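You operate a simulated robot arm through the tools that you are given. There is no shell and no other tool.

Carry out the task below with a simulated robot arm. There is one attempt and no reset: what you move stays moved.

Task
Jog a bottle up to the gate and stand it in the grey cup.
Fine: the bottle nearest the yellow gate by the table; shut that gate, hold the white button on the small box, open the gate once the bottle is there. Set down upright: amber flat bottle. Where these are worked on the way, their far stop is far enough and under half their travel is too little: yellow gate by the table.

The check looks at the end state, three seconds after you hand in, the way a careful person would. Anything else that was tipped, shoved, dropped, spilled or broken makes it a failure.

Robot
A 7-joint arm with a fingered hand, fixed in place. Base frame: the origin is on the floor under the middle of its stand, x ahead of it, y to its left, z up. Units: mm, degrees, N and s.
With the tool pointing down near the work surface it reaches from about 340 to 700 mm from the base axis. Its first joint turns from -69.0 to 172.0 degrees. Payload 3.4 kg.
The tool frame sits at the grasp point between the pads (the TCP): z along the fingers, y along the line on which they close. The tips reach 25 mm beyond it. The gripper opens to 88 mm; its body begins 29 mm behind the TCP. The gripper is a hand of 5 fingers: y runs from the thumb to the fingers, the wrist lies at [-13, -97, -162] in the tool frame, and closing takes about 1.5 s.
Orientation is that of the tool frame in the base frame, as a unit quaternion [x, y, z, w]. With the fingers straight down and the wrist toward the robot, the tool's x, y and z point along [0, 1, 0], [1, 0, 0] and [0, 0, -1] of the base frame.

Tools
- The arm moves only by the tool move_arm. Its argument "steps" is a list of rows, each a list of 7 numbers: the finger opening in m, from 0 to 0.088, then the shift along the tool's x, y, z in units of 20 mm (1.0 is 20 mm), then the turn, a rotation vector about the tool's x, y, z in units of 4 degrees (1.0 is 4 degrees). In form: [[hand, dx, dy, dz, wx, wy, wz], ...]. A call has 1 to 20 rows; each row shifts and turns the commanded pose from where the row before left it, along the tool's axes as they then stand. A call with a number of a shift or a turn outside -1 to 1 is refused whole. Rows are played at 5 a second. More than 50 mm and 8.6 degrees between two rows, or a gripper value outside its range, and nothing of the call is played. Where a pose cannot be reached the arm comes as near as it can. A force on the tool above 70 N (or 10 N above the force at the start of the call, whichever is more), or a blocked arm, ends the call early, and 0.2 s more pass. Each finger travels about 153 mm/s and halts on what it meets, pressing with about 26 N; the grip force reading is that of the motor and also rises with nothing between the fingers. The clock runs only during rows and for 0.2 s after the last one: add rows that do not move to give the fingers time. It gives the time, the measured TCP pose, the force on the tool (base axes), the opening and the grip force at its end, in the units of the frame above (readings bear some noise), with the torque about the TCP (base axes, N m) and any sound that the robot's microphone picked up.
- Cameras (640 x 400 px; columns grow to the right, rows downward): "scene" is fixed at [51, -649.8, 1617.3]; the picture's right is [0.75, -0.66, 0.00], its down [-0.52, -0.59, -0.62] and it looks along [0.41, 0.47, -0.78] (base axes); focal length 249 px, centre (320, 200). "wrist" rides on the gripper at [59, -79, -105] in the tool frame; the picture's right is [-0.73, 0.32, -0.61], its down [-0.62, -0.68, 0.38] and it looks along [-0.29, 0.66, 0.70] (tool axes); focal length 234 px, centre (320, 200). There is no depth. A picture from a camera that has moved, and an enlarged one, comes with that camera's place and axes in the base frame and with its lens.
- camera(camera): a new picture of that camera. The clock stands still meanwhile.
- raise_lower(by): slides the trunk up (or, below 0, down) by that many mm; the arm rides with it, the base frame stays. It gives what a move gives, with no picture.
- set_grasp(shape): the hand has 5 fingers and takes this shape, open, in about a second: jaw (thumb against the fingers, like two jaws); tri (thumb and two fingers); tip (a fingertip pinch); poke (one finger out to press); point (the index stretched); flat (the hand flat); cup (the hand cupped); fist (a fist). The gripper value then closes the fingers along that shape, each until it touches; the sizes above hold for jaw. It gives what a move gives, with no picture.
- inspect(camera, box): a new picture of the part [left, top, right, bottom] of that camera's present view, enlarged. The clock stands still meanwhile.
- sign_off(): hands the job in; it is judged then, once.

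Places have to be worked out from the pictures, the camera data and where the tool is seen. Open the gripper and draw the arm clear of the work before you hand the job in, unless the task says otherwise.

The tools are called after "Request:" as a command line: name --pt "numbers of a row" for each row, then --argument value for the rest, lists and objects as JSON in quotes. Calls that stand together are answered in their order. move_arm: Moves the arm, as the interface text tells. Its arguments: {"type":"object","properties":{"steps":{"type":"array","items":{"type":"array","items":{"type":"number"}}}},"required":["steps"]} The other tools are called the same way: raise_lower (by) moves the trunk up or down; set_grasp (shape) gives the hand a shape; camera (camera) takes a picture; inspect (camera, box) takes an enlarged picture of a part of a camera's view; sign_off () hands the job in.

At the start:

```text
time: 0.0
eef_pos: [319.0, -443.8, 1328.9]
ee_rot: [0.707, 0.707, -0.001, 0.001]
contact_force: [-0.5, 0.5, -0.1]
moment: [0.0, 0.03, -0.01]
finger_gap: 87.7
finger_force: 0.0
shape: jaw
trunk travel left (down, up): [-750.0, 190.0]
```

scene: 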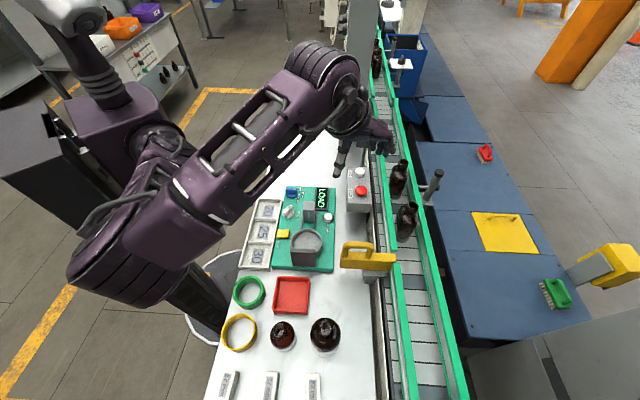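
wrist: 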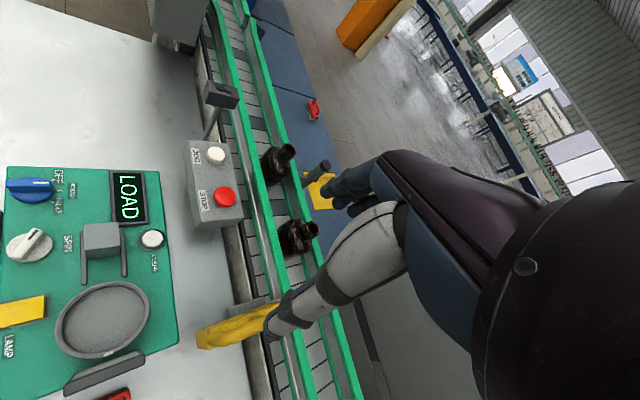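

I start by looking more closely at the bench, gate, button box and belt in the scene camera before moving anything.

Request:
inspect --camera "scene" --box '[230, 140, 480, 296]'

Request:
inspect --camera "scene" --box '[190, 240, 446, 400]'

Request:
inspect --camera "wrist" --box '[0, 80, 360, 400]'

```text
2.56 times, centred on (355, 218) of scene
camera zoom: at [51.0, -649.8, 1617.3], right [0.75, -0.66, 0.0], down [-0.52, -0.59, -0.62], along [0.41, 0.47, -0.78], focal length 637 px, centre (230, 154)
```

zoom: 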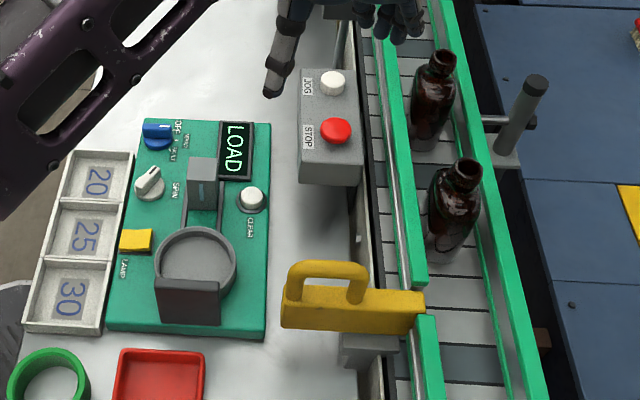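

```text
2.50 times, centred on (318, 320) of scene
camera zoom: at [51.0, -649.8, 1617.3], right [0.75, -0.66, 0.0], down [-0.52, -0.59, -0.62], along [0.41, 0.47, -0.78], focal length 622 px, centre (325, -100)
```

zoom: 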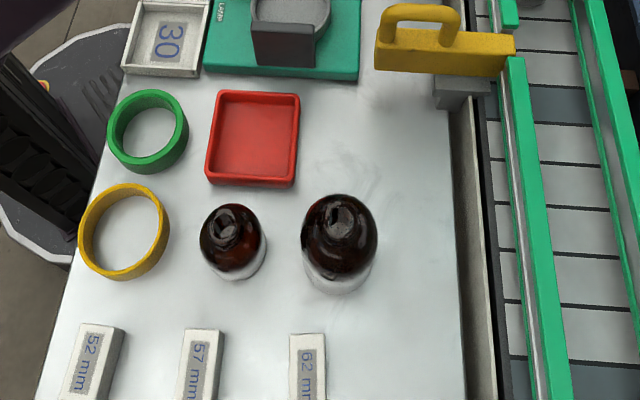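

```text
1.25 times, centred on (180, 240) of wrist
camera zoom: at [240.5, -384.6, 1434.2], right [0.32, -0.73, 0.61], down [-0.68, -0.62, -0.38], along [0.66, -0.29, -0.7], focal length 293 px, centre (495, 150)
```

zoom: 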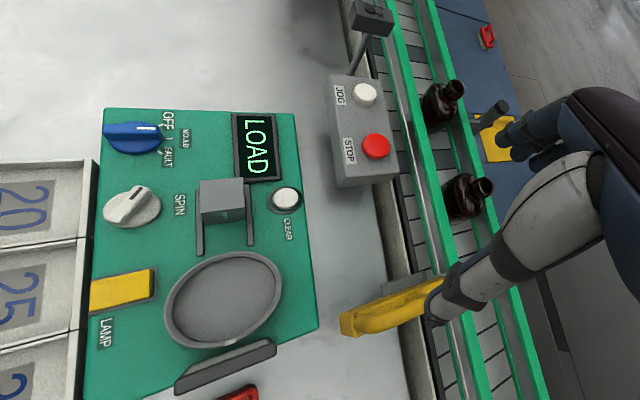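

The gate looks open (its blade is back from the belt), and the bottle nearest it stands at about (466,-519), with its neck at z≈1128. I look closely at the hand and the gate to learn how the fingers lie.

Request:
inspect --camera "scene" --box '[300, 90, 428, 170]'

Request:
inspect --camera "scene" --box '[330, 180, 458, 300]'

Request:
inspect --camera "wrist" --box '[170, 60, 350, 380]'

```text
5.00 times, centred on (364, 130) of scene
camera zoom: at [51.0, -649.8, 1617.3], right [0.75, -0.66, 0.0], down [-0.52, -0.59, -0.62], along [0.41, 0.47, -0.78], focal length 1244 px, centre (100, 550)
```

zoom: 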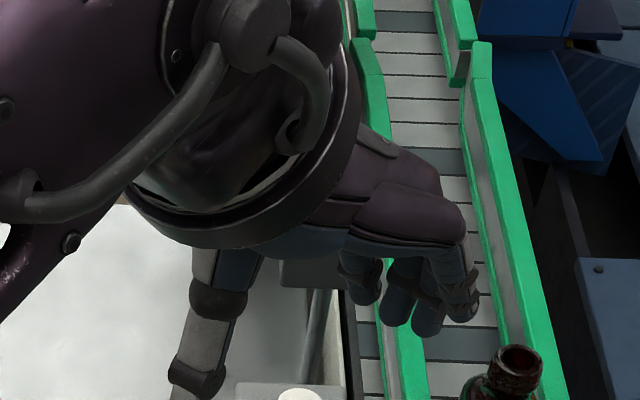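

```text
3.33 times, centred on (394, 240) of scene
camera zoom: at [51.0, -649.8, 1617.3], right [0.75, -0.66, 0.0], down [-0.52, -0.59, -0.62], along [0.41, 0.47, -0.78], focal length 830 px, centre (73, 67)
```

zoom: 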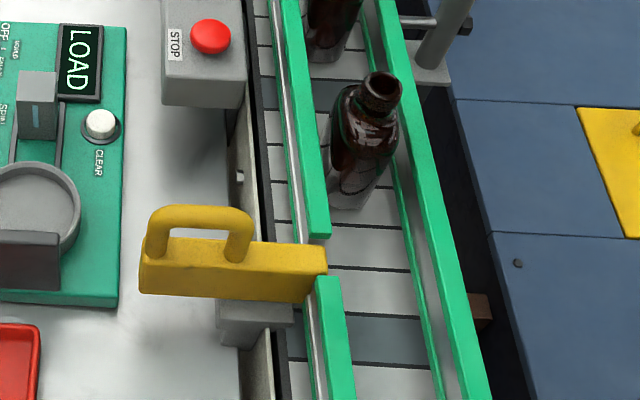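

```text
1.25 times, centred on (260, 220) of wrist
camera zoom: at [240.5, -384.6, 1434.2], right [0.32, -0.73, 0.61], down [-0.68, -0.62, -0.38], along [0.66, -0.29, -0.7], focal length 293 px, centre (395, 175)
```

zoom: 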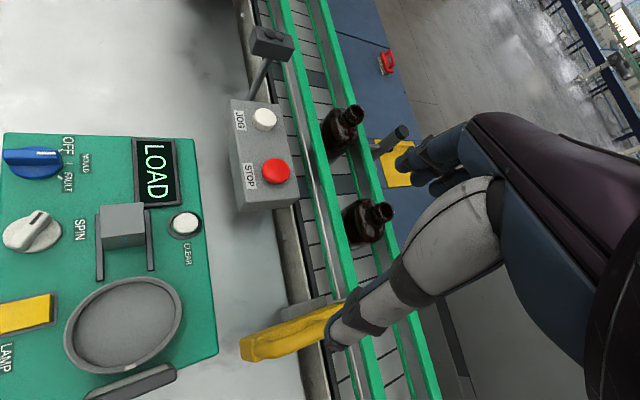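

The gate is a yellow bar with an arch handle, lying back from the belt, so it is open. I try the fingertip-pinch shape in free air to see how the hand forms it.

Request:
set_grasp --shape "tip"

Request:
inspect --camera "scene" --box '[300, 90, 428, 170]'

Request:
camera --camera "wrist"

Request:
set_grasp --shape "poke"

Request:
inspect --camera "scene" --box '[300, 90, 428, 170]'

Request:
camera --camera "wrist"

```text
time: 0.9
eef_pos: [318.1, -443.7, 1328.7]
ee_rot: [0.707, 0.707, 0.0, 0.001]
contact_force: [0.4, 0.7, 0.7]
moment: [0.03, 0.01, 0.01]
finger_gap: 88.1
finger_force: 0.1
shape: tip
trunk travel left (down, up): [-750.0, 190.0]
```

```text
5.00 times, centred on (364, 130) of scene
camera zoom: at [51.0, -649.8, 1617.3], right [0.75, -0.66, 0.0], down [-0.52, -0.59, -0.62], along [0.41, 0.47, -0.78], focal length 1244 px, centre (100, 550)
```

zoom: 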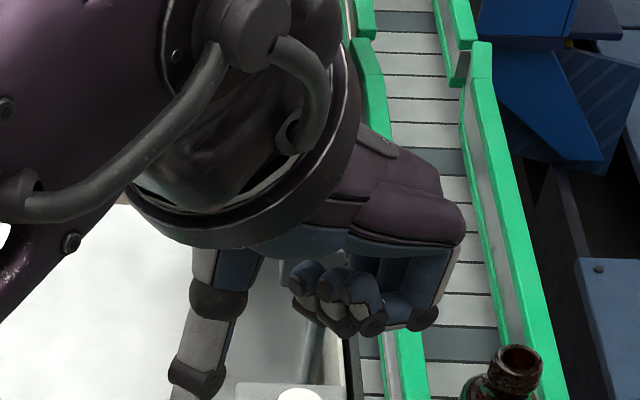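

```text
taken
camera wrist: at [240.5, -384.7, 1434.2], right [0.32, -0.73, 0.61], down [-0.68, -0.62, -0.38], along [0.66, -0.29, -0.7], focal length 234 px, centre (320, 200)
```

wrist: 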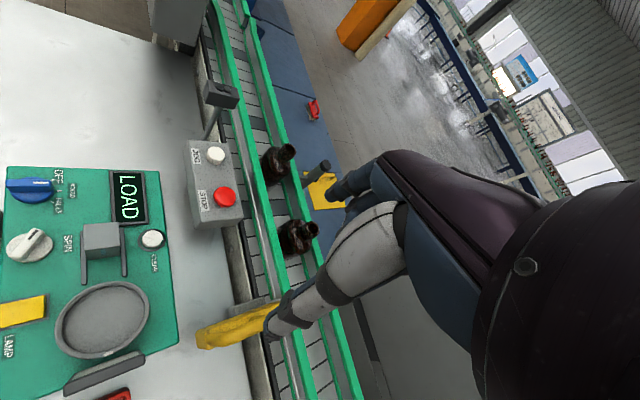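

```text
time: 1.8
eef_pos: [320.1, -443.5, 1329.4]
ee_rot: [0.707, 0.707, -0.001, 0.0]
contact_force: [0.1, -0.1, 0.4]
moment: [-0.03, -0.01, 0.01]
finger_gap: 0.0
finger_force: 0.1
shape: poke
trunk travel left (down, up): [-750.0, 190.0]
```

```text
5.00 times, centred on (364, 130) of scene
camera zoom: at [51.0, -649.8, 1617.3], right [0.75, -0.66, 0.0], down [-0.52, -0.59, -0.62], along [0.41, 0.47, -0.78], focal length 1244 px, centre (100, 550)
```

zoom: 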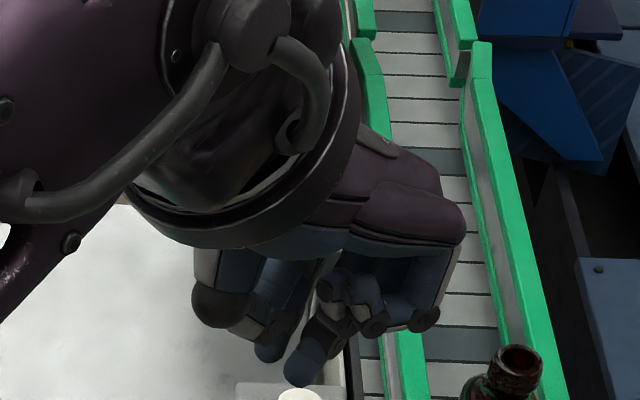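

```text
taken
camera wrist: at [240.5, -384.7, 1434.2], right [0.32, -0.73, 0.61], down [-0.68, -0.62, -0.38], along [0.66, -0.29, -0.7], focal length 234 px, centre (320, 200)
```

wrist: 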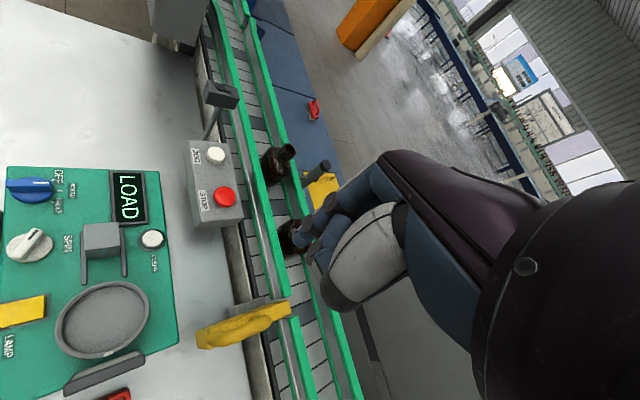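

The poke finger points down close to the tool axis. I go back to the jaw shape and turn the tool 45° so that it lines up with the table and belt, whose edges run along (0.71,0.71).

Request:
set_grasp --shape "jaw"

Request:
move_arm --pt "0.088 0 0 0 0 0 0.9375" --pt "0.088 0 0 0 0 0 0.9375" --pt "0.088 0 0 0 0 0 0.9375" --pt "0.088 0 0 0 0 0 0.9375" --pt "0.088 0 0 0 0 0 0.9375" --pt "0.088 0 0 0 0 0 0.9375" --pt "0.088 0 0 0 0 0 0.9375" --pt "0.088 0 0 0 0 0 0.9375" --pt "0.088 0 0 0 0 0 0.9375" --pt "0.088 0 0 0 0 0 0.9375" --pt "0.088 0 0 0 0 0 0.9375" --pt "0.088 0 0 0 0 0 0.9375"

Request:
move_arm --pt "0.088 -0.146 -0.429 0.9 0 0 0" --pt "0.088 -0.146 -0.429 0.9 0 0 0" --pt "0.088 -0.146 -0.429 0.9 0 0 0" --pt "0.088 -0.146 -0.429 0.9 0 0 0" --pt "0.088 -0.146 -0.429 0.9 0 0 0" --pt "0.088 -0.146 -0.429 0.9 0 0 0" --pt "0.088 -0.146 -0.429 0.9 0 0 0" --pt "0.088 -0.146 -0.429 0.9 0 0 0"

Request:
camera --camera "wrist"

Request:
camera --camera "scene"

```text
time: 2.7
eef_pos: [320.4, -444.0, 1328.7]
ee_rot: [0.708, 0.707, 0.0, 0.0]
contact_force: [-0.2, 0.5, 0.3]
moment: [-0.02, 0.0, 0.0]
finger_gap: 87.8
finger_force: 0.1
shape: jaw
trunk travel left (down, up): [-750.0, 190.0]
```

```text
time: 5.3
eef_pos: [320.4, -442.4, 1328.9]
ee_rot: [0.924, 0.383, 0.0, 0.0]
contact_force: [-0.2, -0.5, 0.5]
moment: [0.0, 0.04, 0.02]
finger_gap: 88.1
finger_force: 0.0
shape: jaw
trunk travel left (down, up): [-750.0, 190.0]
```

```text
time: 7.1
eef_pos: [255.4, -412.1, 1184.4]
ee_rot: [0.924, 0.383, 0.001, -0.001]
contact_force: [0.3, 0.6, 0.5]
moment: [0.03, -0.02, 0.03]
finger_gap: 88.0
finger_force: 0.0
shape: jaw
trunk travel left (down, up): [-750.0, 190.0]
```

```text
taken
camera wrist: at [240.2, -314.7, 1290.6], right [-0.28, -0.74, 0.61], down [-0.92, 0.04, -0.38], along [0.26, -0.67, -0.7], focal length 234 px, centre (320, 200)
```

wrist: 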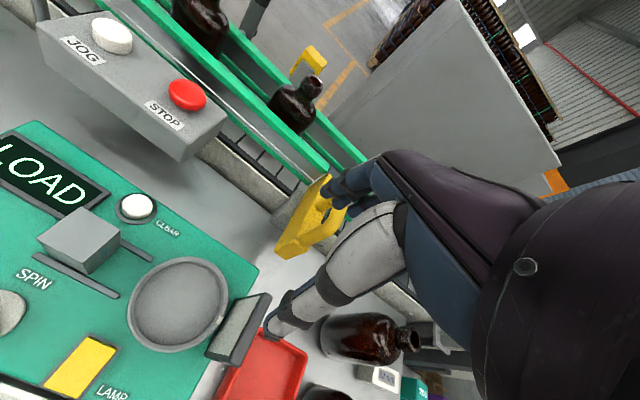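

```text
taken
```

scene: 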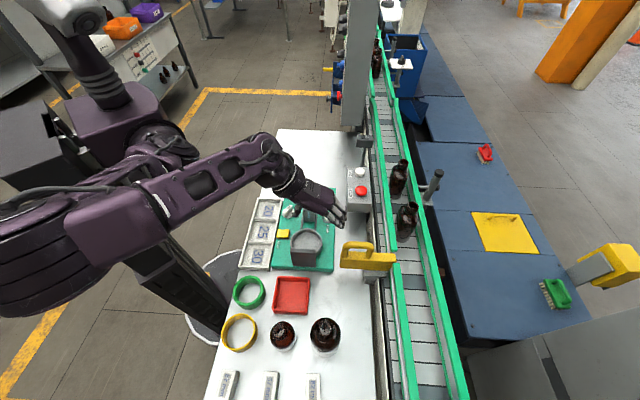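

The arm moves freely at this trunk height. I zoom into both views to triangulate the gate, bottle, cup and button.

Request:
inspect --camera "wrist" --box '[160, 0, 416, 160]'

Request:
inspect --camera "wrist" --box '[220, 130, 412, 250]'

Request:
inspect --camera "wrist" --box '[0, 160, 320, 400]'

Request:
inspect --camera "scene" --box '[240, 180, 400, 280]'

```text
2.50 times, centred on (288, 80) of wrist
camera zoom: at [240.2, -314.7, 1290.6], right [-0.28, -0.74, 0.61], down [-0.92, 0.04, -0.38], along [0.26, -0.67, -0.7], focal length 585 px, centre (400, 500)
```

zoom: 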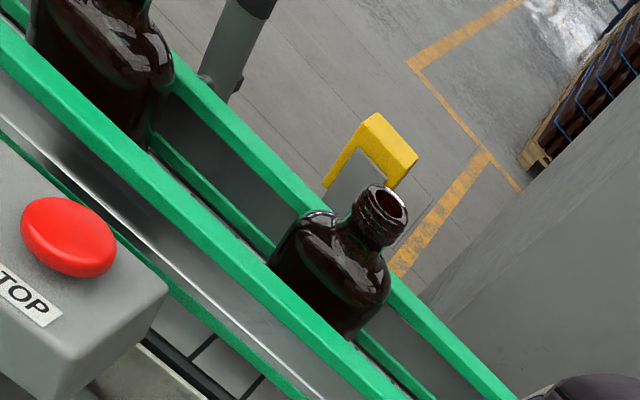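

```text
3.33 times, centred on (316, 190) of wrist
camera zoom: at [240.2, -314.7, 1290.6], right [-0.28, -0.74, 0.61], down [-0.92, 0.04, -0.38], along [0.26, -0.67, -0.7], focal length 781 px, centre (333, 233)
```

zoom: 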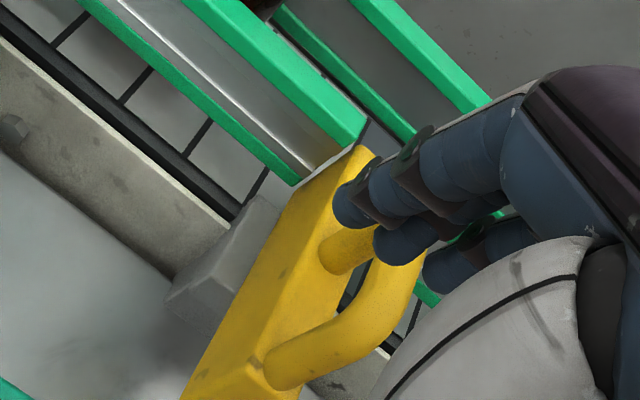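

```text
1.67 times, centred on (160, 280) of wrist
camera zoom: at [240.2, -314.7, 1290.6], right [-0.28, -0.74, 0.61], down [-0.92, 0.04, -0.38], along [0.26, -0.67, -0.7], focal length 390 px, centre (587, 67)
```

zoom: 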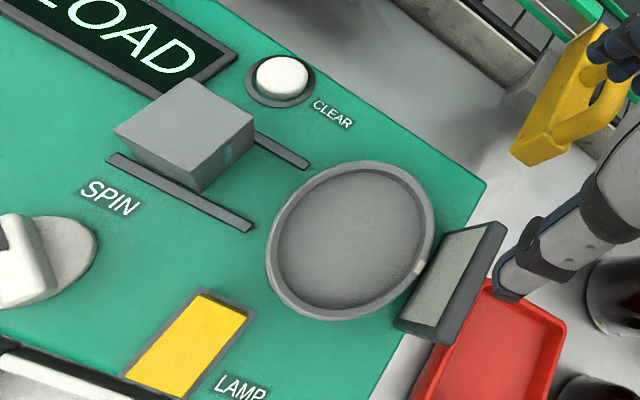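

```text
4.00 times, centred on (320, 230) of scene
camera zoom: at [51.0, -649.8, 1617.3], right [0.75, -0.66, 0.0], down [-0.52, -0.59, -0.62], along [0.41, 0.47, -0.78], focal length 995 px, centre (320, 80)
```

zoom: 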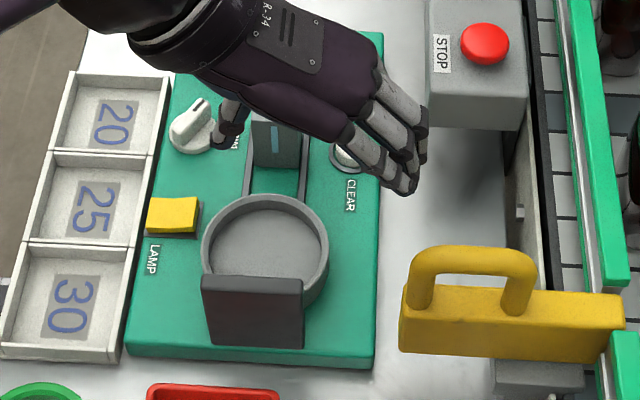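

Measured in table axes (s along the belt, t across it): the gate's arch handle is at s≈-152 with legs at t≈537 and 595, and its top is at z≈1125. The blade top is at z≈1064, JOG is at s≈123, t≈580, z≈1078, and the bottle is at s≈-37, t≈697. I move the open jaw above the handle and check alignment.

Request:
move_arm --pt "0.088 -0.46 0.94 0 0 0 0" --pt "0.088 -0.46 0.94 0 0 0 0" --pt "0.088 -0.46 0.94 0 0 0 0" --pt "0.088 -0.46 0.94 0 0 0 0" --pt "0.088 -0.46 0.94 0 0 0 0"

Request:
inspect --camera "scene" --box '[320, 190, 448, 270]'

Request:
camera --camera "wrist"

```text
time: 8.3
eef_pos: [289.1, -511.9, 1183.9]
ee_rot: [0.924, 0.383, 0.0, -0.001]
contact_force: [0.4, 0.4, -0.6]
moment: [-0.02, 0.03, 0.03]
finger_gap: 87.8
finger_force: 0.1
shape: jaw
trunk travel left (down, up): [-750.0, 190.0]
```

```text
5.00 times, centred on (384, 230) of scene
camera zoom: at [51.0, -649.8, 1617.3], right [0.75, -0.66, 0.0], down [-0.52, -0.59, -0.62], along [0.41, 0.47, -0.78], focal length 1244 px, centre (0, 50)
```

zoom: 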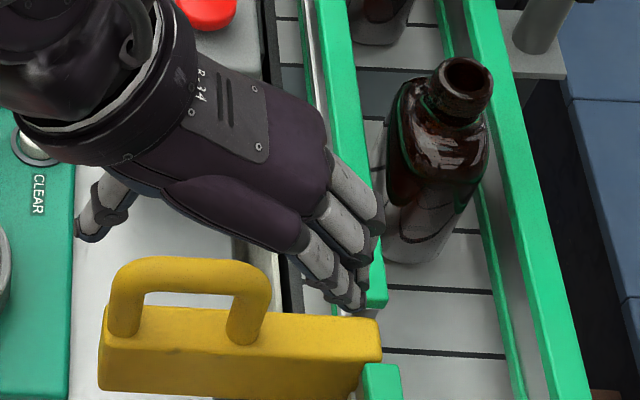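

```text
taken
camera wrist: at [274.7, -414.1, 1289.3], right [-0.28, -0.74, 0.61], down [-0.92, 0.04, -0.38], along [0.26, -0.67, -0.7], focal length 234 px, centre (320, 200)
```

wrist: 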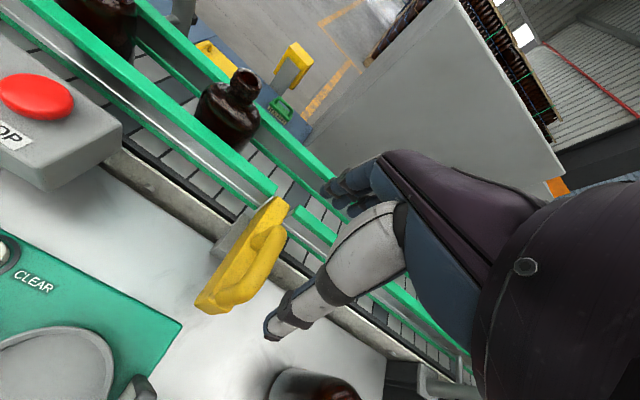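

The hand stands centred over the arch: TCP at s≈-157, t≈566, against an arch spanning t 528–605. I lower the open jaw so it straddles the handle.

Request:
move_arm --pt "0.088 0 0 0.6 0 0 0" --pt "0.088 0 0 0.6 0 0 0" --pt "0.088 0 0 0.6 0 0 0" --pt "0.088 0 0 0.6 0 0 0" --pt "0.088 0 0 0.6 0 0 0" --pt "0.088 0 0 0.6 0 0 0"

Request:
inspect --camera "scene" --box '[320, 190, 448, 270]'

Request:
camera --camera "wrist"

```text
time: 9.7
eef_pos: [289.0, -510.2, 1113.2]
ee_rot: [0.924, 0.383, 0.001, 0.0]
contact_force: [0.8, 0.1, -0.5]
moment: [0.03, 0.02, 0.0]
finger_gap: 88.0
finger_force: 0.1
shape: jaw
trunk travel left (down, up): [-750.0, 190.0]
```

```text
5.00 times, centred on (384, 230) of scene
camera zoom: at [51.0, -649.8, 1617.3], right [0.75, -0.66, 0.0], down [-0.52, -0.59, -0.62], along [0.41, 0.47, -0.78], focal length 1244 px, centre (0, 50)
```

zoom: 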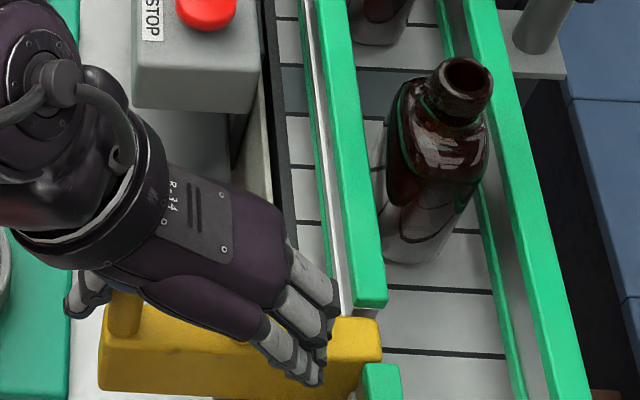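

```text
taken
camera wrist: at [274.0, -412.4, 1217.9], right [-0.28, -0.74, 0.61], down [-0.92, 0.04, -0.38], along [0.26, -0.67, -0.7], focal length 234 px, centre (320, 200)
```

wrist: 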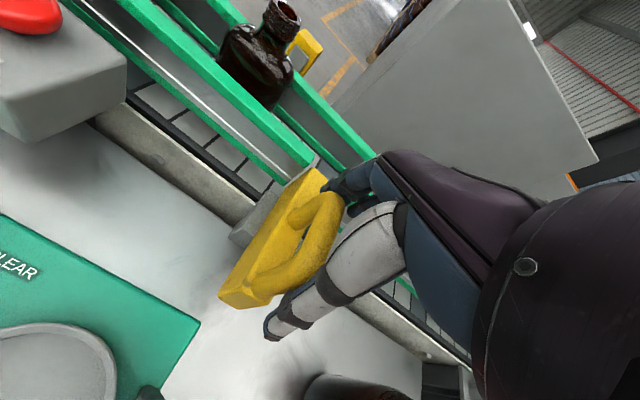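

The jaw straddles the arch without touching it. I close lightly on its two legs, then slide the gate towards the belt in small rows.

Request:
move_arm --pt "0.07 0 0 0 0 0 0" --pt "0.07 0 0 0 0 0 0" --pt "0.07 0 0 0 0 0 0" --pt "0.07 0 0 0 0 0 0"

Request:
move_arm --pt "0.07 0 0.4 0 0 0 0" --pt "0.07 0 0.4 0 0 0 0" --pt "0.07 0 0.4 0 0 0 0" --pt "0.07 0 0.4 0 0 0 0" --pt "0.07 0 0.4 0 0 0 0"

Request:
inspect --camera "scene" --box '[320, 190, 448, 270]'

```text
time: 10.7
eef_pos: [287.7, -510.4, 1112.5]
ee_rot: [0.924, 0.383, 0.0, 0.001]
contact_force: [0.4, -0.3, 0.1]
moment: [-0.01, 0.02, -0.03]
finger_gap: 70.3
finger_force: 0.1
shape: jaw
trunk travel left (down, up): [-750.0, 190.0]
```

```text
time: 11.9
eef_pos: [318.5, -538.7, 1113.7]
ee_rot: [0.924, 0.382, 0.0, 0.0]
contact_force: [-1.5, 0.8, 1.0]
moment: [0.01, 0.02, 0.05]
finger_gap: 70.3
finger_force: 0.1
shape: jaw
trunk travel left (down, up): [-750.0, 190.0]
```

```text
5.00 times, centred on (384, 230) of scene
camera zoom: at [51.0, -649.8, 1617.3], right [0.75, -0.66, 0.0], down [-0.52, -0.59, -0.62], along [0.41, 0.47, -0.78], focal length 1244 px, centre (0, 50)
```

zoom: 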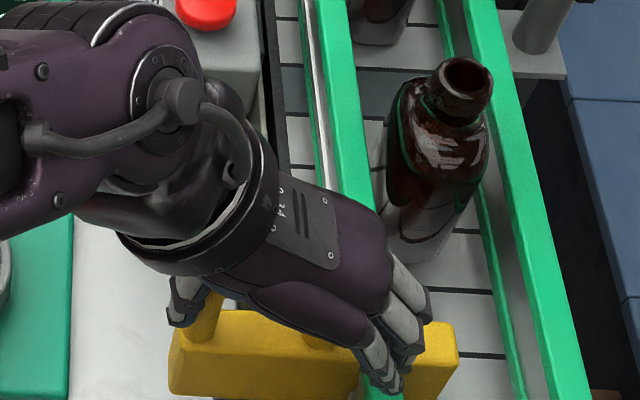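

The gate slides along easily: its left edge has moved about 35 mm. I keep pushing towards its far stop and watch the force.

Request:
move_arm --pt "0.07 0 0.35 0 0 0 0" --pt "0.07 0 0.35 0 0 0 0" --pt "0.07 0 0.35 0 0 0 0"

Request:
inspect --camera "scene" --box '[320, 190, 448, 270]'

Request:
camera --camera "wrist"

```text
time: 12.7
eef_pos: [332.1, -554.5, 1113.2]
ee_rot: [0.924, 0.383, 0.0, 0.0]
contact_force: [1.0, -0.5, 0.4]
moment: [-0.03, 0.0, -0.02]
finger_gap: 70.4
finger_force: 0.0
shape: jaw
trunk travel left (down, up): [-750.0, 190.0]
```

```text
5.00 times, centred on (384, 230) of scene
camera zoom: at [51.0, -649.8, 1617.3], right [0.75, -0.66, 0.0], down [-0.52, -0.59, -0.62], along [0.41, 0.47, -0.78], focal length 1244 px, centre (0, 50)
```

zoom: 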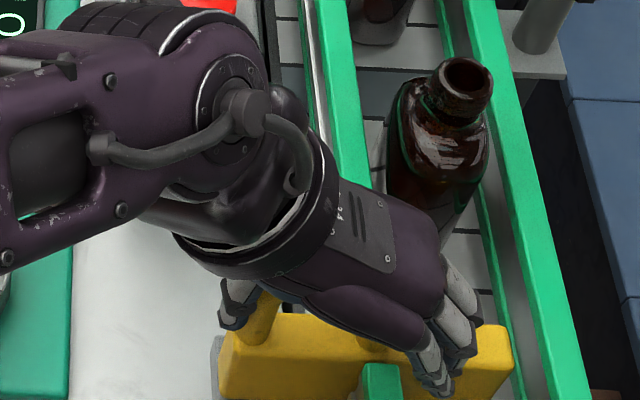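

```text
taken
camera wrist: at [318.1, -456.7, 1217.9], right [-0.28, -0.74, 0.61], down [-0.92, 0.04, -0.38], along [0.26, -0.67, -0.7], focal length 234 px, centre (320, 200)
```

wrist: 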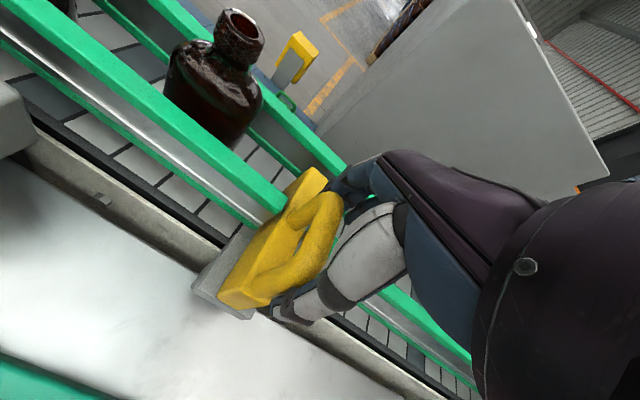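

The blade tip is now almost at the far rail after about 58 mm of travel. I nudge it a few millimetres at a time to find the stop.

Request:
move_arm --pt "0.07 0 0.2 0 0 0 0" --pt "0.07 0 0.2 0 0 0 0" --pt "0.07 0 0.2 0 0 0 0"

Request:
inspect --camera "scene" --box '[320, 190, 448, 270]'

```text
time: 13.5
eef_pos: [339.2, -560.5, 1113.6]
ee_rot: [0.924, 0.383, 0.0, 0.0]
contact_force: [-4.9, 4.4, -1.1]
moment: [0.0, 0.0, 0.06]
finger_gap: 71.2
finger_force: 0.0
shape: jaw
trunk travel left (down, up): [-750.0, 190.0]
```

```text
5.00 times, centred on (384, 230) of scene
camera zoom: at [51.0, -649.8, 1617.3], right [0.75, -0.66, 0.0], down [-0.52, -0.59, -0.62], along [0.41, 0.47, -0.78], focal length 1244 px, centre (0, 50)
```

zoom: 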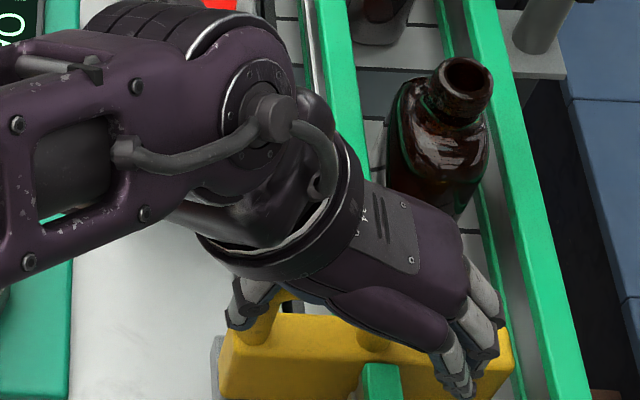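

The reading rose to about 6.6 N while the gate stayed put, so it is shut at its stop. I open the hand, ease back a little and lift straight up clear of the handle.

Request:
move_arm --pt "0.088 0 -0.3 0 0 0 0" --pt "0.088 0 -0.1 0 0 0 0" --pt "0.088 0 0 -0.7 0 0 0" --pt "0.088 0 0 -0.9 0 0 0" --pt "0.088 0 0 -0.9 0 0 0" --pt "0.088 0 0 -0.9 0 0 0" --pt "0.088 0 0 -0.9 0 0 0"

Request:
camera --camera "wrist"

Request:
inspect --camera "scene" --box '[320, 170, 480, 270]'

```text
time: 15.1
eef_pos: [335.3, -557.7, 1198.9]
ee_rot: [0.923, 0.384, 0.0, 0.001]
contact_force: [0.7, 0.8, -1.2]
moment: [0.02, 0.01, 0.05]
finger_gap: 88.0
finger_force: 0.1
shape: jaw
trunk travel left (down, up): [-750.0, 190.0]
```

```text
taken
camera wrist: at [319.8, -458.9, 1304.8], right [-0.28, -0.74, 0.61], down [-0.92, 0.04, -0.38], along [0.26, -0.67, -0.7], focal length 234 px, centre (320, 200)
```

wrist: 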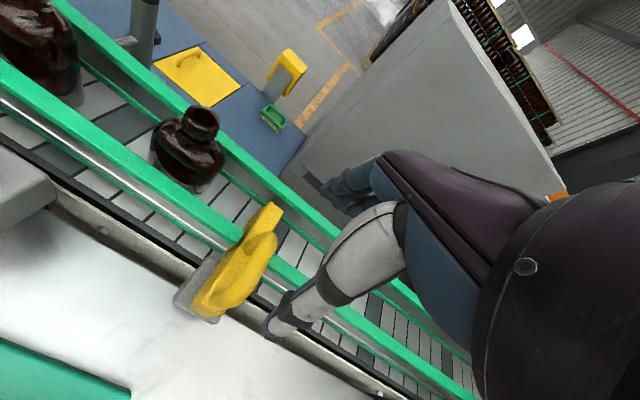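

```text
4.00 times, centred on (400, 220) of scene
camera zoom: at [51.0, -649.8, 1617.3], right [0.75, -0.66, 0.0], down [-0.52, -0.59, -0.62], along [0.41, 0.47, -0.78], focal length 995 px, centre (0, 120)
```

zoom: 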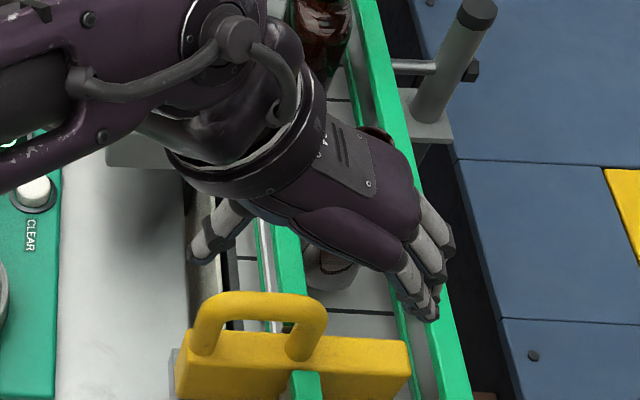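

The gate is shut across the belt and the bottle is free to come down to it. I take the poke shape and travel at a safe height to above the JOG button.

Request:
set_grasp --shape "poke"

Request:
move_arm --pt "0.088 0.933 -0.17 0 0 0 0" --pt "0.088 0.933 -0.17 0 0 0 0" --pt "0.088 0.933 -0.17 0 0 0 0" --pt "0.088 0.933 -0.17 0 0 0 0" --pt "0.088 0.933 -0.17 0 0 0 0" --pt "0.088 0.933 -0.17 0 0 0 0" --pt "0.088 0.933 -0.17 0 0 0 0" --pt "0.088 0.933 -0.17 0 0 0 0" --pt "0.088 0.933 -0.17 0 0 0 0" --pt "0.088 0.933 -0.17 0 0 0 0" --pt "0.088 0.933 -0.17 0 0 0 0" --pt "0.088 0.933 -0.17 0 0 0 0" --pt "0.088 0.933 -0.17 0 0 0 0" --pt "0.088 0.933 -0.17 0 0 0 0" --pt "0.088 0.933 -0.17 0 0 0 0"

Request:
camera --camera "wrist"

Request:
inspect --camera "scene" --box '[300, 110, 460, 210]'

```text
time: 16.0
eef_pos: [335.0, -556.7, 1199.0]
ee_rot: [0.924, 0.382, 0.0, 0.0]
contact_force: [-1.0, -0.5, 0.4]
moment: [-0.01, -0.03, -0.01]
finger_gap: 0.3
finger_force: 0.0
shape: poke
trunk travel left (down, up): [-750.0, 190.0]
```

```text
time: 19.2
eef_pos: [497.3, -320.1, 1200.0]
ee_rot: [0.924, 0.383, 0.0, 0.0]
contact_force: [0.6, -0.7, 0.0]
moment: [-0.03, -0.03, 0.03]
finger_gap: 0.0
finger_force: 0.0
shape: poke
trunk travel left (down, up): [-750.0, 190.0]
```

```text
taken
camera wrist: at [483.0, -222.2, 1303.5], right [-0.28, -0.74, 0.61], down [-0.92, 0.04, -0.38], along [0.26, -0.67, -0.7], focal length 234 px, centre (320, 200)
```

wrist: 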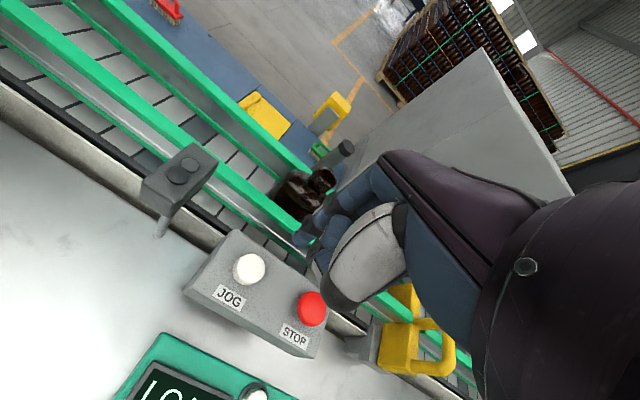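

```text
4.00 times, centred on (380, 160) of scene
camera zoom: at [51.0, -649.8, 1617.3], right [0.75, -0.66, 0.0], down [-0.52, -0.59, -0.62], along [0.41, 0.47, -0.78], focal length 995 px, centre (80, 360)
```

zoom: 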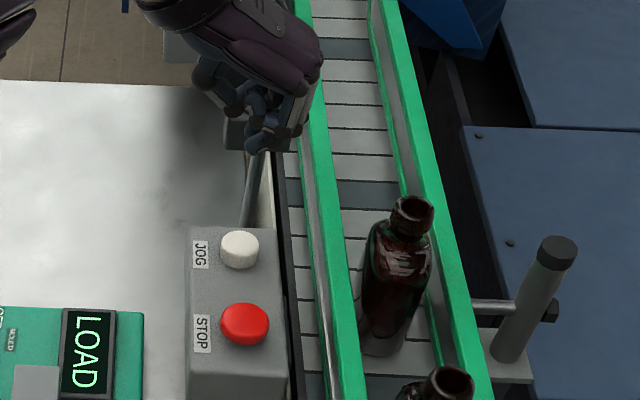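

TCP is at s≈125, t≈578, right over JOG. I zoom in on the finger to place its tip relative to the tool.

Request:
inspect --camera "wrist" --box '[220, 160, 412, 280]'

Request:
inspect --camera "scene" --box '[330, 115, 394, 155]'

```text
3.33 times, centred on (316, 220) of wrist
camera zoom: at [483.0, -222.2, 1303.5], right [-0.28, -0.74, 0.61], down [-0.92, 0.04, -0.38], along [0.26, -0.67, -0.7], focal length 781 px, centre (333, 133)
```

zoom: 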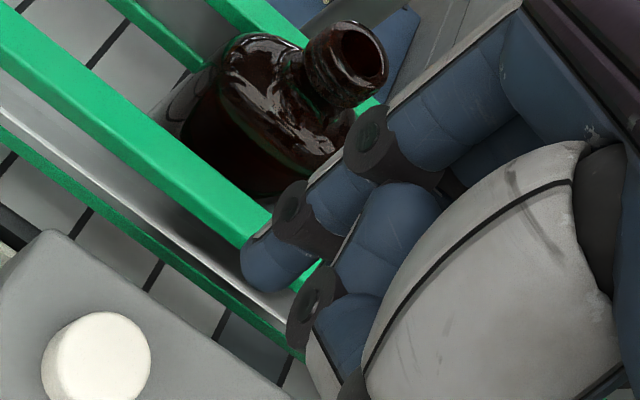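

```text
10.00 times, centred on (362, 135) of scene
camera zoom: at [51.0, -649.8, 1617.3], right [0.75, -0.66, 0.0], down [-0.52, -0.59, -0.62], along [0.41, 0.47, -0.78], focal length 2489 px, centre (-100, 850)
```

zoom: 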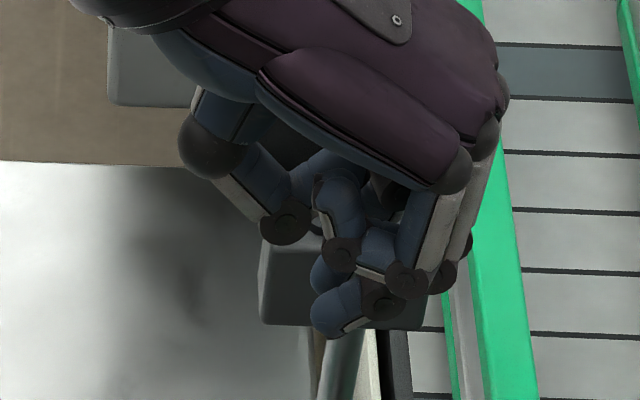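

The index tip sits at about tool (8, 0, 25), and both views put the JOG button at s≈127, t≈581, z≈1078. I shift slightly and descend until the fingertip hovers about 10 mm above it.

Request:
move_arm --pt "0.0 -0.315 0.2 0.86 0 0 0" --pt "0.0 0 0 0.86 0 0 0" --pt "0.0 0 0 0.86 0 0 0" --pt "0.0 0 0 0.86 0 0 0" --pt "0.0 0 0 0.86 0 0 0"

Request:
inspect --camera "scene" --box '[330, 130, 426, 190]'

Request:
inspect --camera "wrist" --box '[180, 140, 420, 290]'

```text
time: 20.4
eef_pos: [496.0, -330.6, 1113.2]
ee_rot: [0.924, 0.383, 0.0, 0.0]
contact_force: [0.0, 0.6, -0.5]
moment: [0.0, 0.0, 0.01]
finger_gap: 0.0
finger_force: 25.6
shape: jaw
trunk travel left (down, up): [-750.0, 190.0]
```

```text
6.67 times, centred on (378, 160) of scene
camera zoom: at [51.0, -649.8, 1617.3], right [0.75, -0.66, 0.0], down [-0.52, -0.59, -0.62], along [0.41, 0.47, -0.78], focal length 1659 px, centre (-67, 467)
```

zoom: 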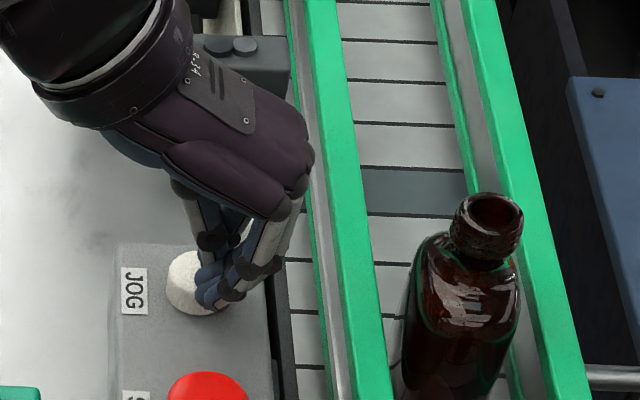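

```text
2.67 times, centred on (300, 215) of wrist
camera zoom: at [481.1, -232.1, 1217.5], right [-0.28, -0.74, 0.61], down [-0.92, 0.04, -0.38], along [0.26, -0.67, -0.7], focal length 624 px, centre (373, 160)
```

zoom: 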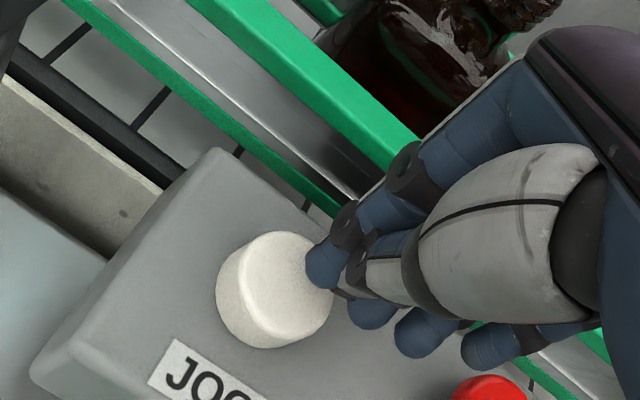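

Commanding opening 0 put the hand back into a closed jaw, so poke has to be held with the value 0.088. I lift a little, re-form the poke and come back down.

Request:
move_arm --pt "0.0 0 0 -0.9 0 0 0" --pt "0.0 0 0 -0.9 0 0 0" --pt "0.0 0 0 -0.9 0 0 0"

Request:
set_grasp --shape "poke"

Request:
move_arm --pt "0.088 0 0 0.9 0 0 0" --pt "0.088 0 0 0.9 0 0 0" --pt "0.088 0 0 0.8 0 0 0"

Request:
inspect --camera "scene" --box '[330, 130, 426, 190]'

Request:
inspect --camera "wrist" --box '[180, 140, 420, 290]'

```text
time: 21.2
eef_pos: [495.4, -329.1, 1166.6]
ee_rot: [0.923, 0.384, 0.0, 0.0]
contact_force: [0.3, -0.4, 0.0]
moment: [0.01, 0.0, -0.01]
finger_gap: 0.1
finger_force: 26.1
shape: jaw
trunk travel left (down, up): [-750.0, 190.0]
```

```text
time: 22.1
eef_pos: [495.4, -330.3, 1165.8]
ee_rot: [0.924, 0.383, 0.0, -0.001]
contact_force: [0.0, -0.9, -0.3]
moment: [0.0, 0.02, -0.01]
finger_gap: 0.0
finger_force: 0.0
shape: poke
trunk travel left (down, up): [-750.0, 190.0]
```

```text
time: 22.9
eef_pos: [496.3, -330.5, 1113.4]
ee_rot: [0.924, 0.383, -0.001, 0.001]
contact_force: [0.1, 0.5, -0.3]
moment: [0.04, -0.01, 0.01]
finger_gap: 0.0
finger_force: 0.1
shape: poke
trunk travel left (down, up): [-750.0, 190.0]
```

```text
6.67 times, centred on (378, 160) of scene
camera zoom: at [51.0, -649.8, 1617.3], right [0.75, -0.66, 0.0], down [-0.52, -0.59, -0.62], along [0.41, 0.47, -0.78], focal length 1659 px, centre (-67, 467)
```

zoom: 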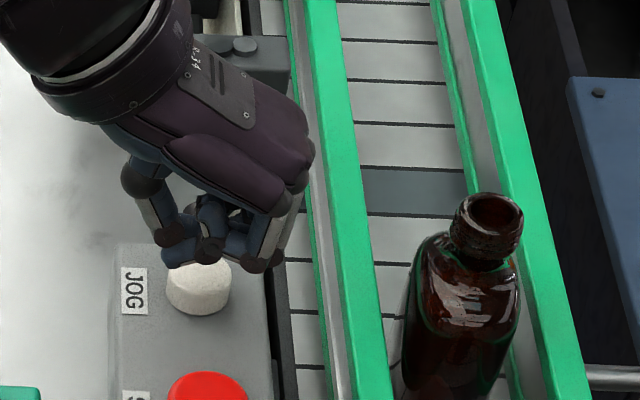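

```text
2.67 times, centred on (300, 215) of wrist
camera zoom: at [481.3, -231.7, 1219.9], right [-0.28, -0.74, 0.61], down [-0.92, 0.04, -0.38], along [0.26, -0.67, -0.7], focal length 624 px, centre (373, 160)
```

zoom: 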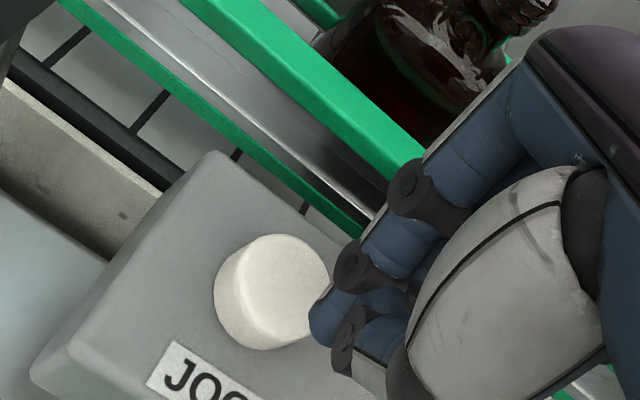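

The finger seems to be bent a little differently this time. I zoom in closely on it before pressing.

Request:
inspect --camera "scene" --box '[340, 150, 388, 180]'

Request:
inspect --camera "wrist" --box '[270, 190, 366, 290]'

```text
13.33 times, centred on (364, 165) of scene
camera zoom: at [51.0, -649.8, 1617.3], right [0.75, -0.66, 0.0], down [-0.52, -0.59, -0.62], along [0.41, 0.47, -0.78], focal length 3318 px, centre (-267, 667)
```

zoom: 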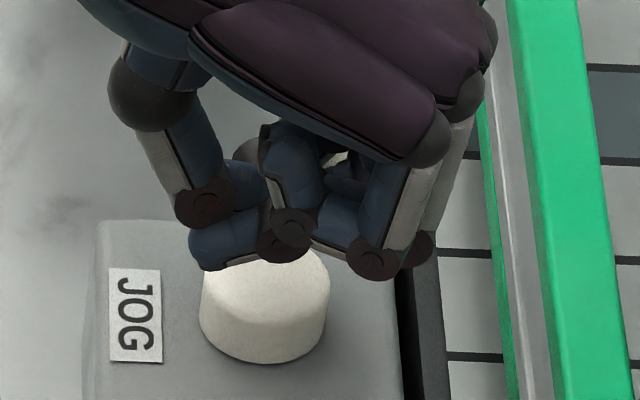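

```text
4.00 times, centred on (318, 240) of wrist
camera zoom: at [481.3, -231.7, 1219.9], right [-0.28, -0.74, 0.61], down [-0.92, 0.04, -0.38], along [0.26, -0.67, -0.7], focal length 937 px, centre (328, 40)
```

zoom: 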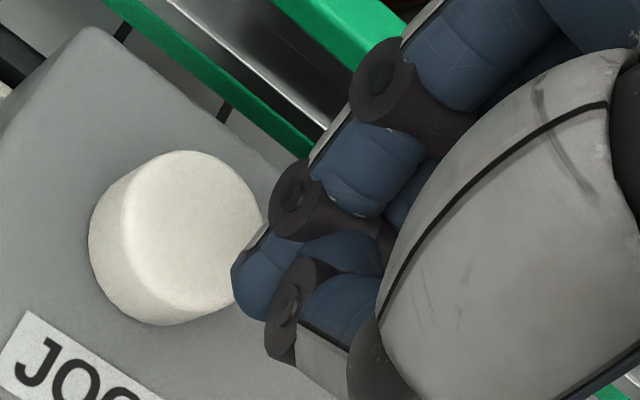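

The index finger has curled against the thumb. I lift, open the hand fully as a jaw and form the poke again from there, which worked before.

Request:
move_arm --pt "0.088 0 0 -0.9 0 0 0" --pt "0.088 0 0 -0.9 0 0 0" --pt "0.088 0 0 -0.8 0 0 0"

Request:
set_grasp --shape "jaw"

Request:
set_grasp --shape "poke"

Request:
inspect --camera "scene" --box '[330, 125, 394, 165]'

Request:
inspect --camera "wrist" --box '[220, 160, 412, 280]'

```text
time: 23.7
eef_pos: [494.8, -329.5, 1167.8]
ee_rot: [0.924, 0.383, 0.0, 0.0]
contact_force: [0.4, 0.2, 1.1]
moment: [-0.01, -0.02, 0.01]
finger_gap: 0.0
finger_force: 0.1
shape: poke
trunk travel left (down, up): [-750.0, 190.0]
```

```text
time: 24.6
eef_pos: [496.2, -330.0, 1166.5]
ee_rot: [0.924, 0.382, 0.0, 0.0]
contact_force: [0.7, -0.1, -0.5]
moment: [0.0, -0.04, 0.01]
finger_gap: 87.6
finger_force: 0.0
shape: jaw
trunk travel left (down, up): [-750.0, 190.0]
```

```text
time: 25.5
eef_pos: [495.9, -329.4, 1167.1]
ee_rot: [0.924, 0.383, 0.0, -0.001]
contact_force: [-0.1, 0.8, -0.2]
moment: [-0.01, 0.01, -0.02]
finger_gap: 0.1
finger_force: 0.1
shape: poke
trunk travel left (down, up): [-750.0, 190.0]
```

```text
10.00 times, centred on (362, 145) of scene
camera zoom: at [51.0, -649.8, 1617.3], right [0.75, -0.66, 0.0], down [-0.52, -0.59, -0.62], along [0.41, 0.47, -0.78], focal length 2489 px, centre (-100, 750)
```

zoom: 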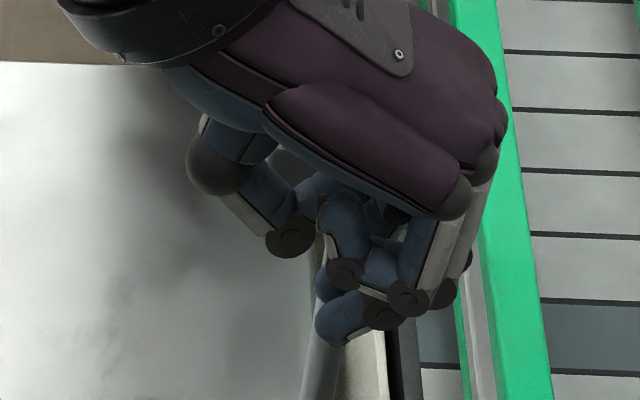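

```text
3.33 times, centred on (316, 220) of wrist
camera zoom: at [480.6, -231.6, 1272.3], right [-0.28, -0.74, 0.61], down [-0.92, 0.04, -0.38], along [0.26, -0.67, -0.7], focal length 781 px, centre (333, 133)
```

zoom: 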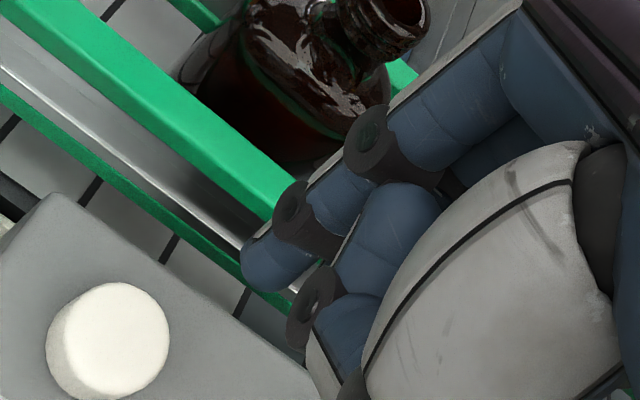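

The poke is formed properly again, with the index tip a little past TCP on the +s side. I descend over JOG to just above it and look.

Request:
move_arm --pt "0.088 0 0 0.9 0 0 0" --pt "0.088 0 0 0.9 0 0 0" --pt "0.088 0 0 0.8 0 0 0"

Request:
inspect --camera "scene" --box '[340, 150, 388, 180]'

Request:
inspect --camera "wrist" --box '[220, 180, 380, 280]'

```text
time: 26.3
eef_pos: [496.1, -329.2, 1115.7]
ee_rot: [0.924, 0.383, 0.0, 0.0]
contact_force: [-0.7, -0.1, -0.3]
moment: [-0.03, 0.01, 0.0]
finger_gap: 0.1
finger_force: 0.1
shape: poke
trunk travel left (down, up): [-750.0, 190.0]
```

```text
13.33 times, centred on (364, 165) of scene
camera zoom: at [51.0, -649.8, 1617.3], right [0.75, -0.66, 0.0], down [-0.52, -0.59, -0.62], along [0.41, 0.47, -0.78], focal length 3318 px, centre (-267, 667)
```

zoom: 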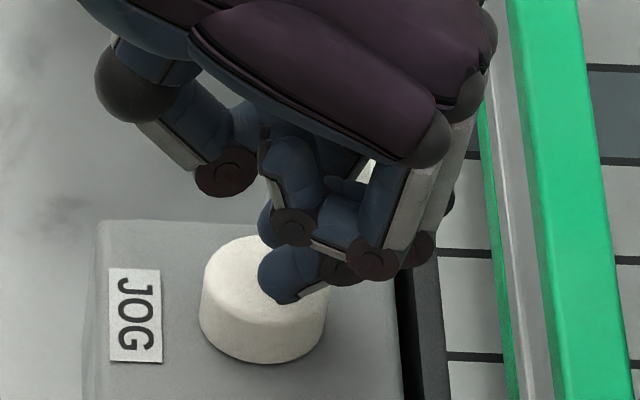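

```text
4.00 times, centred on (300, 230) of wrist
camera zoom: at [481.2, -231.8, 1219.9], right [-0.28, -0.74, 0.61], down [-0.92, 0.04, -0.38], along [0.26, -0.67, -0.7], focal length 937 px, centre (400, 80)
```

zoom: 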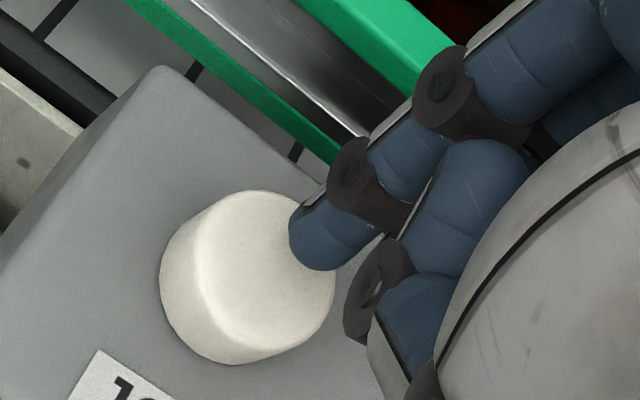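

Triangulating the fingertip in both views puts it at about tool (5, 2, 28), just above the button centre at (126, 580, 1081). I centre it and lower in 2 mm steps, watching the force.

Request:
move_arm --pt "0.088 0.1 -0.15 0 0 0 0" --pt "0.088 0.05 -0.1 0.1 0 0 0" --pt "0.088 0 0 0.1 0 0 0"

Request:
inspect --camera "scene" --box '[340, 130, 468, 250]'

```text
time: 27.1
eef_pos: [493.5, -323.4, 1111.5]
ee_rot: [0.924, 0.383, 0.0, 0.0]
contact_force: [0.5, -0.2, 0.3]
moment: [0.02, -0.05, 0.0]
finger_gap: 0.0
finger_force: 0.0
shape: poke
trunk travel left (down, up): [-750.0, 190.0]
```

```text
3.33 times, centred on (404, 190) of scene
camera zoom: at [51.0, -649.8, 1617.3], right [0.75, -0.66, 0.0], down [-0.52, -0.59, -0.62], along [0.41, 0.47, -0.78], focal length 830 px, centre (40, 233)
```

zoom: 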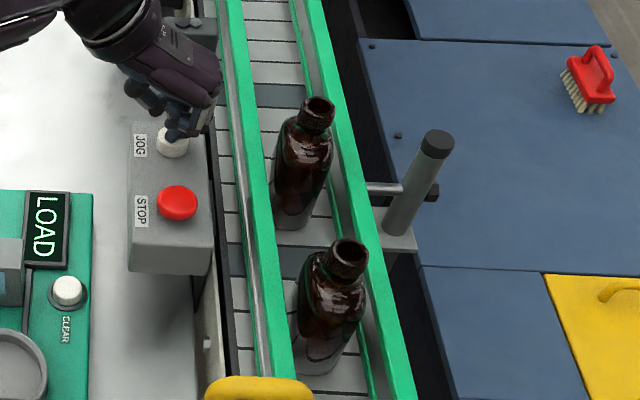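

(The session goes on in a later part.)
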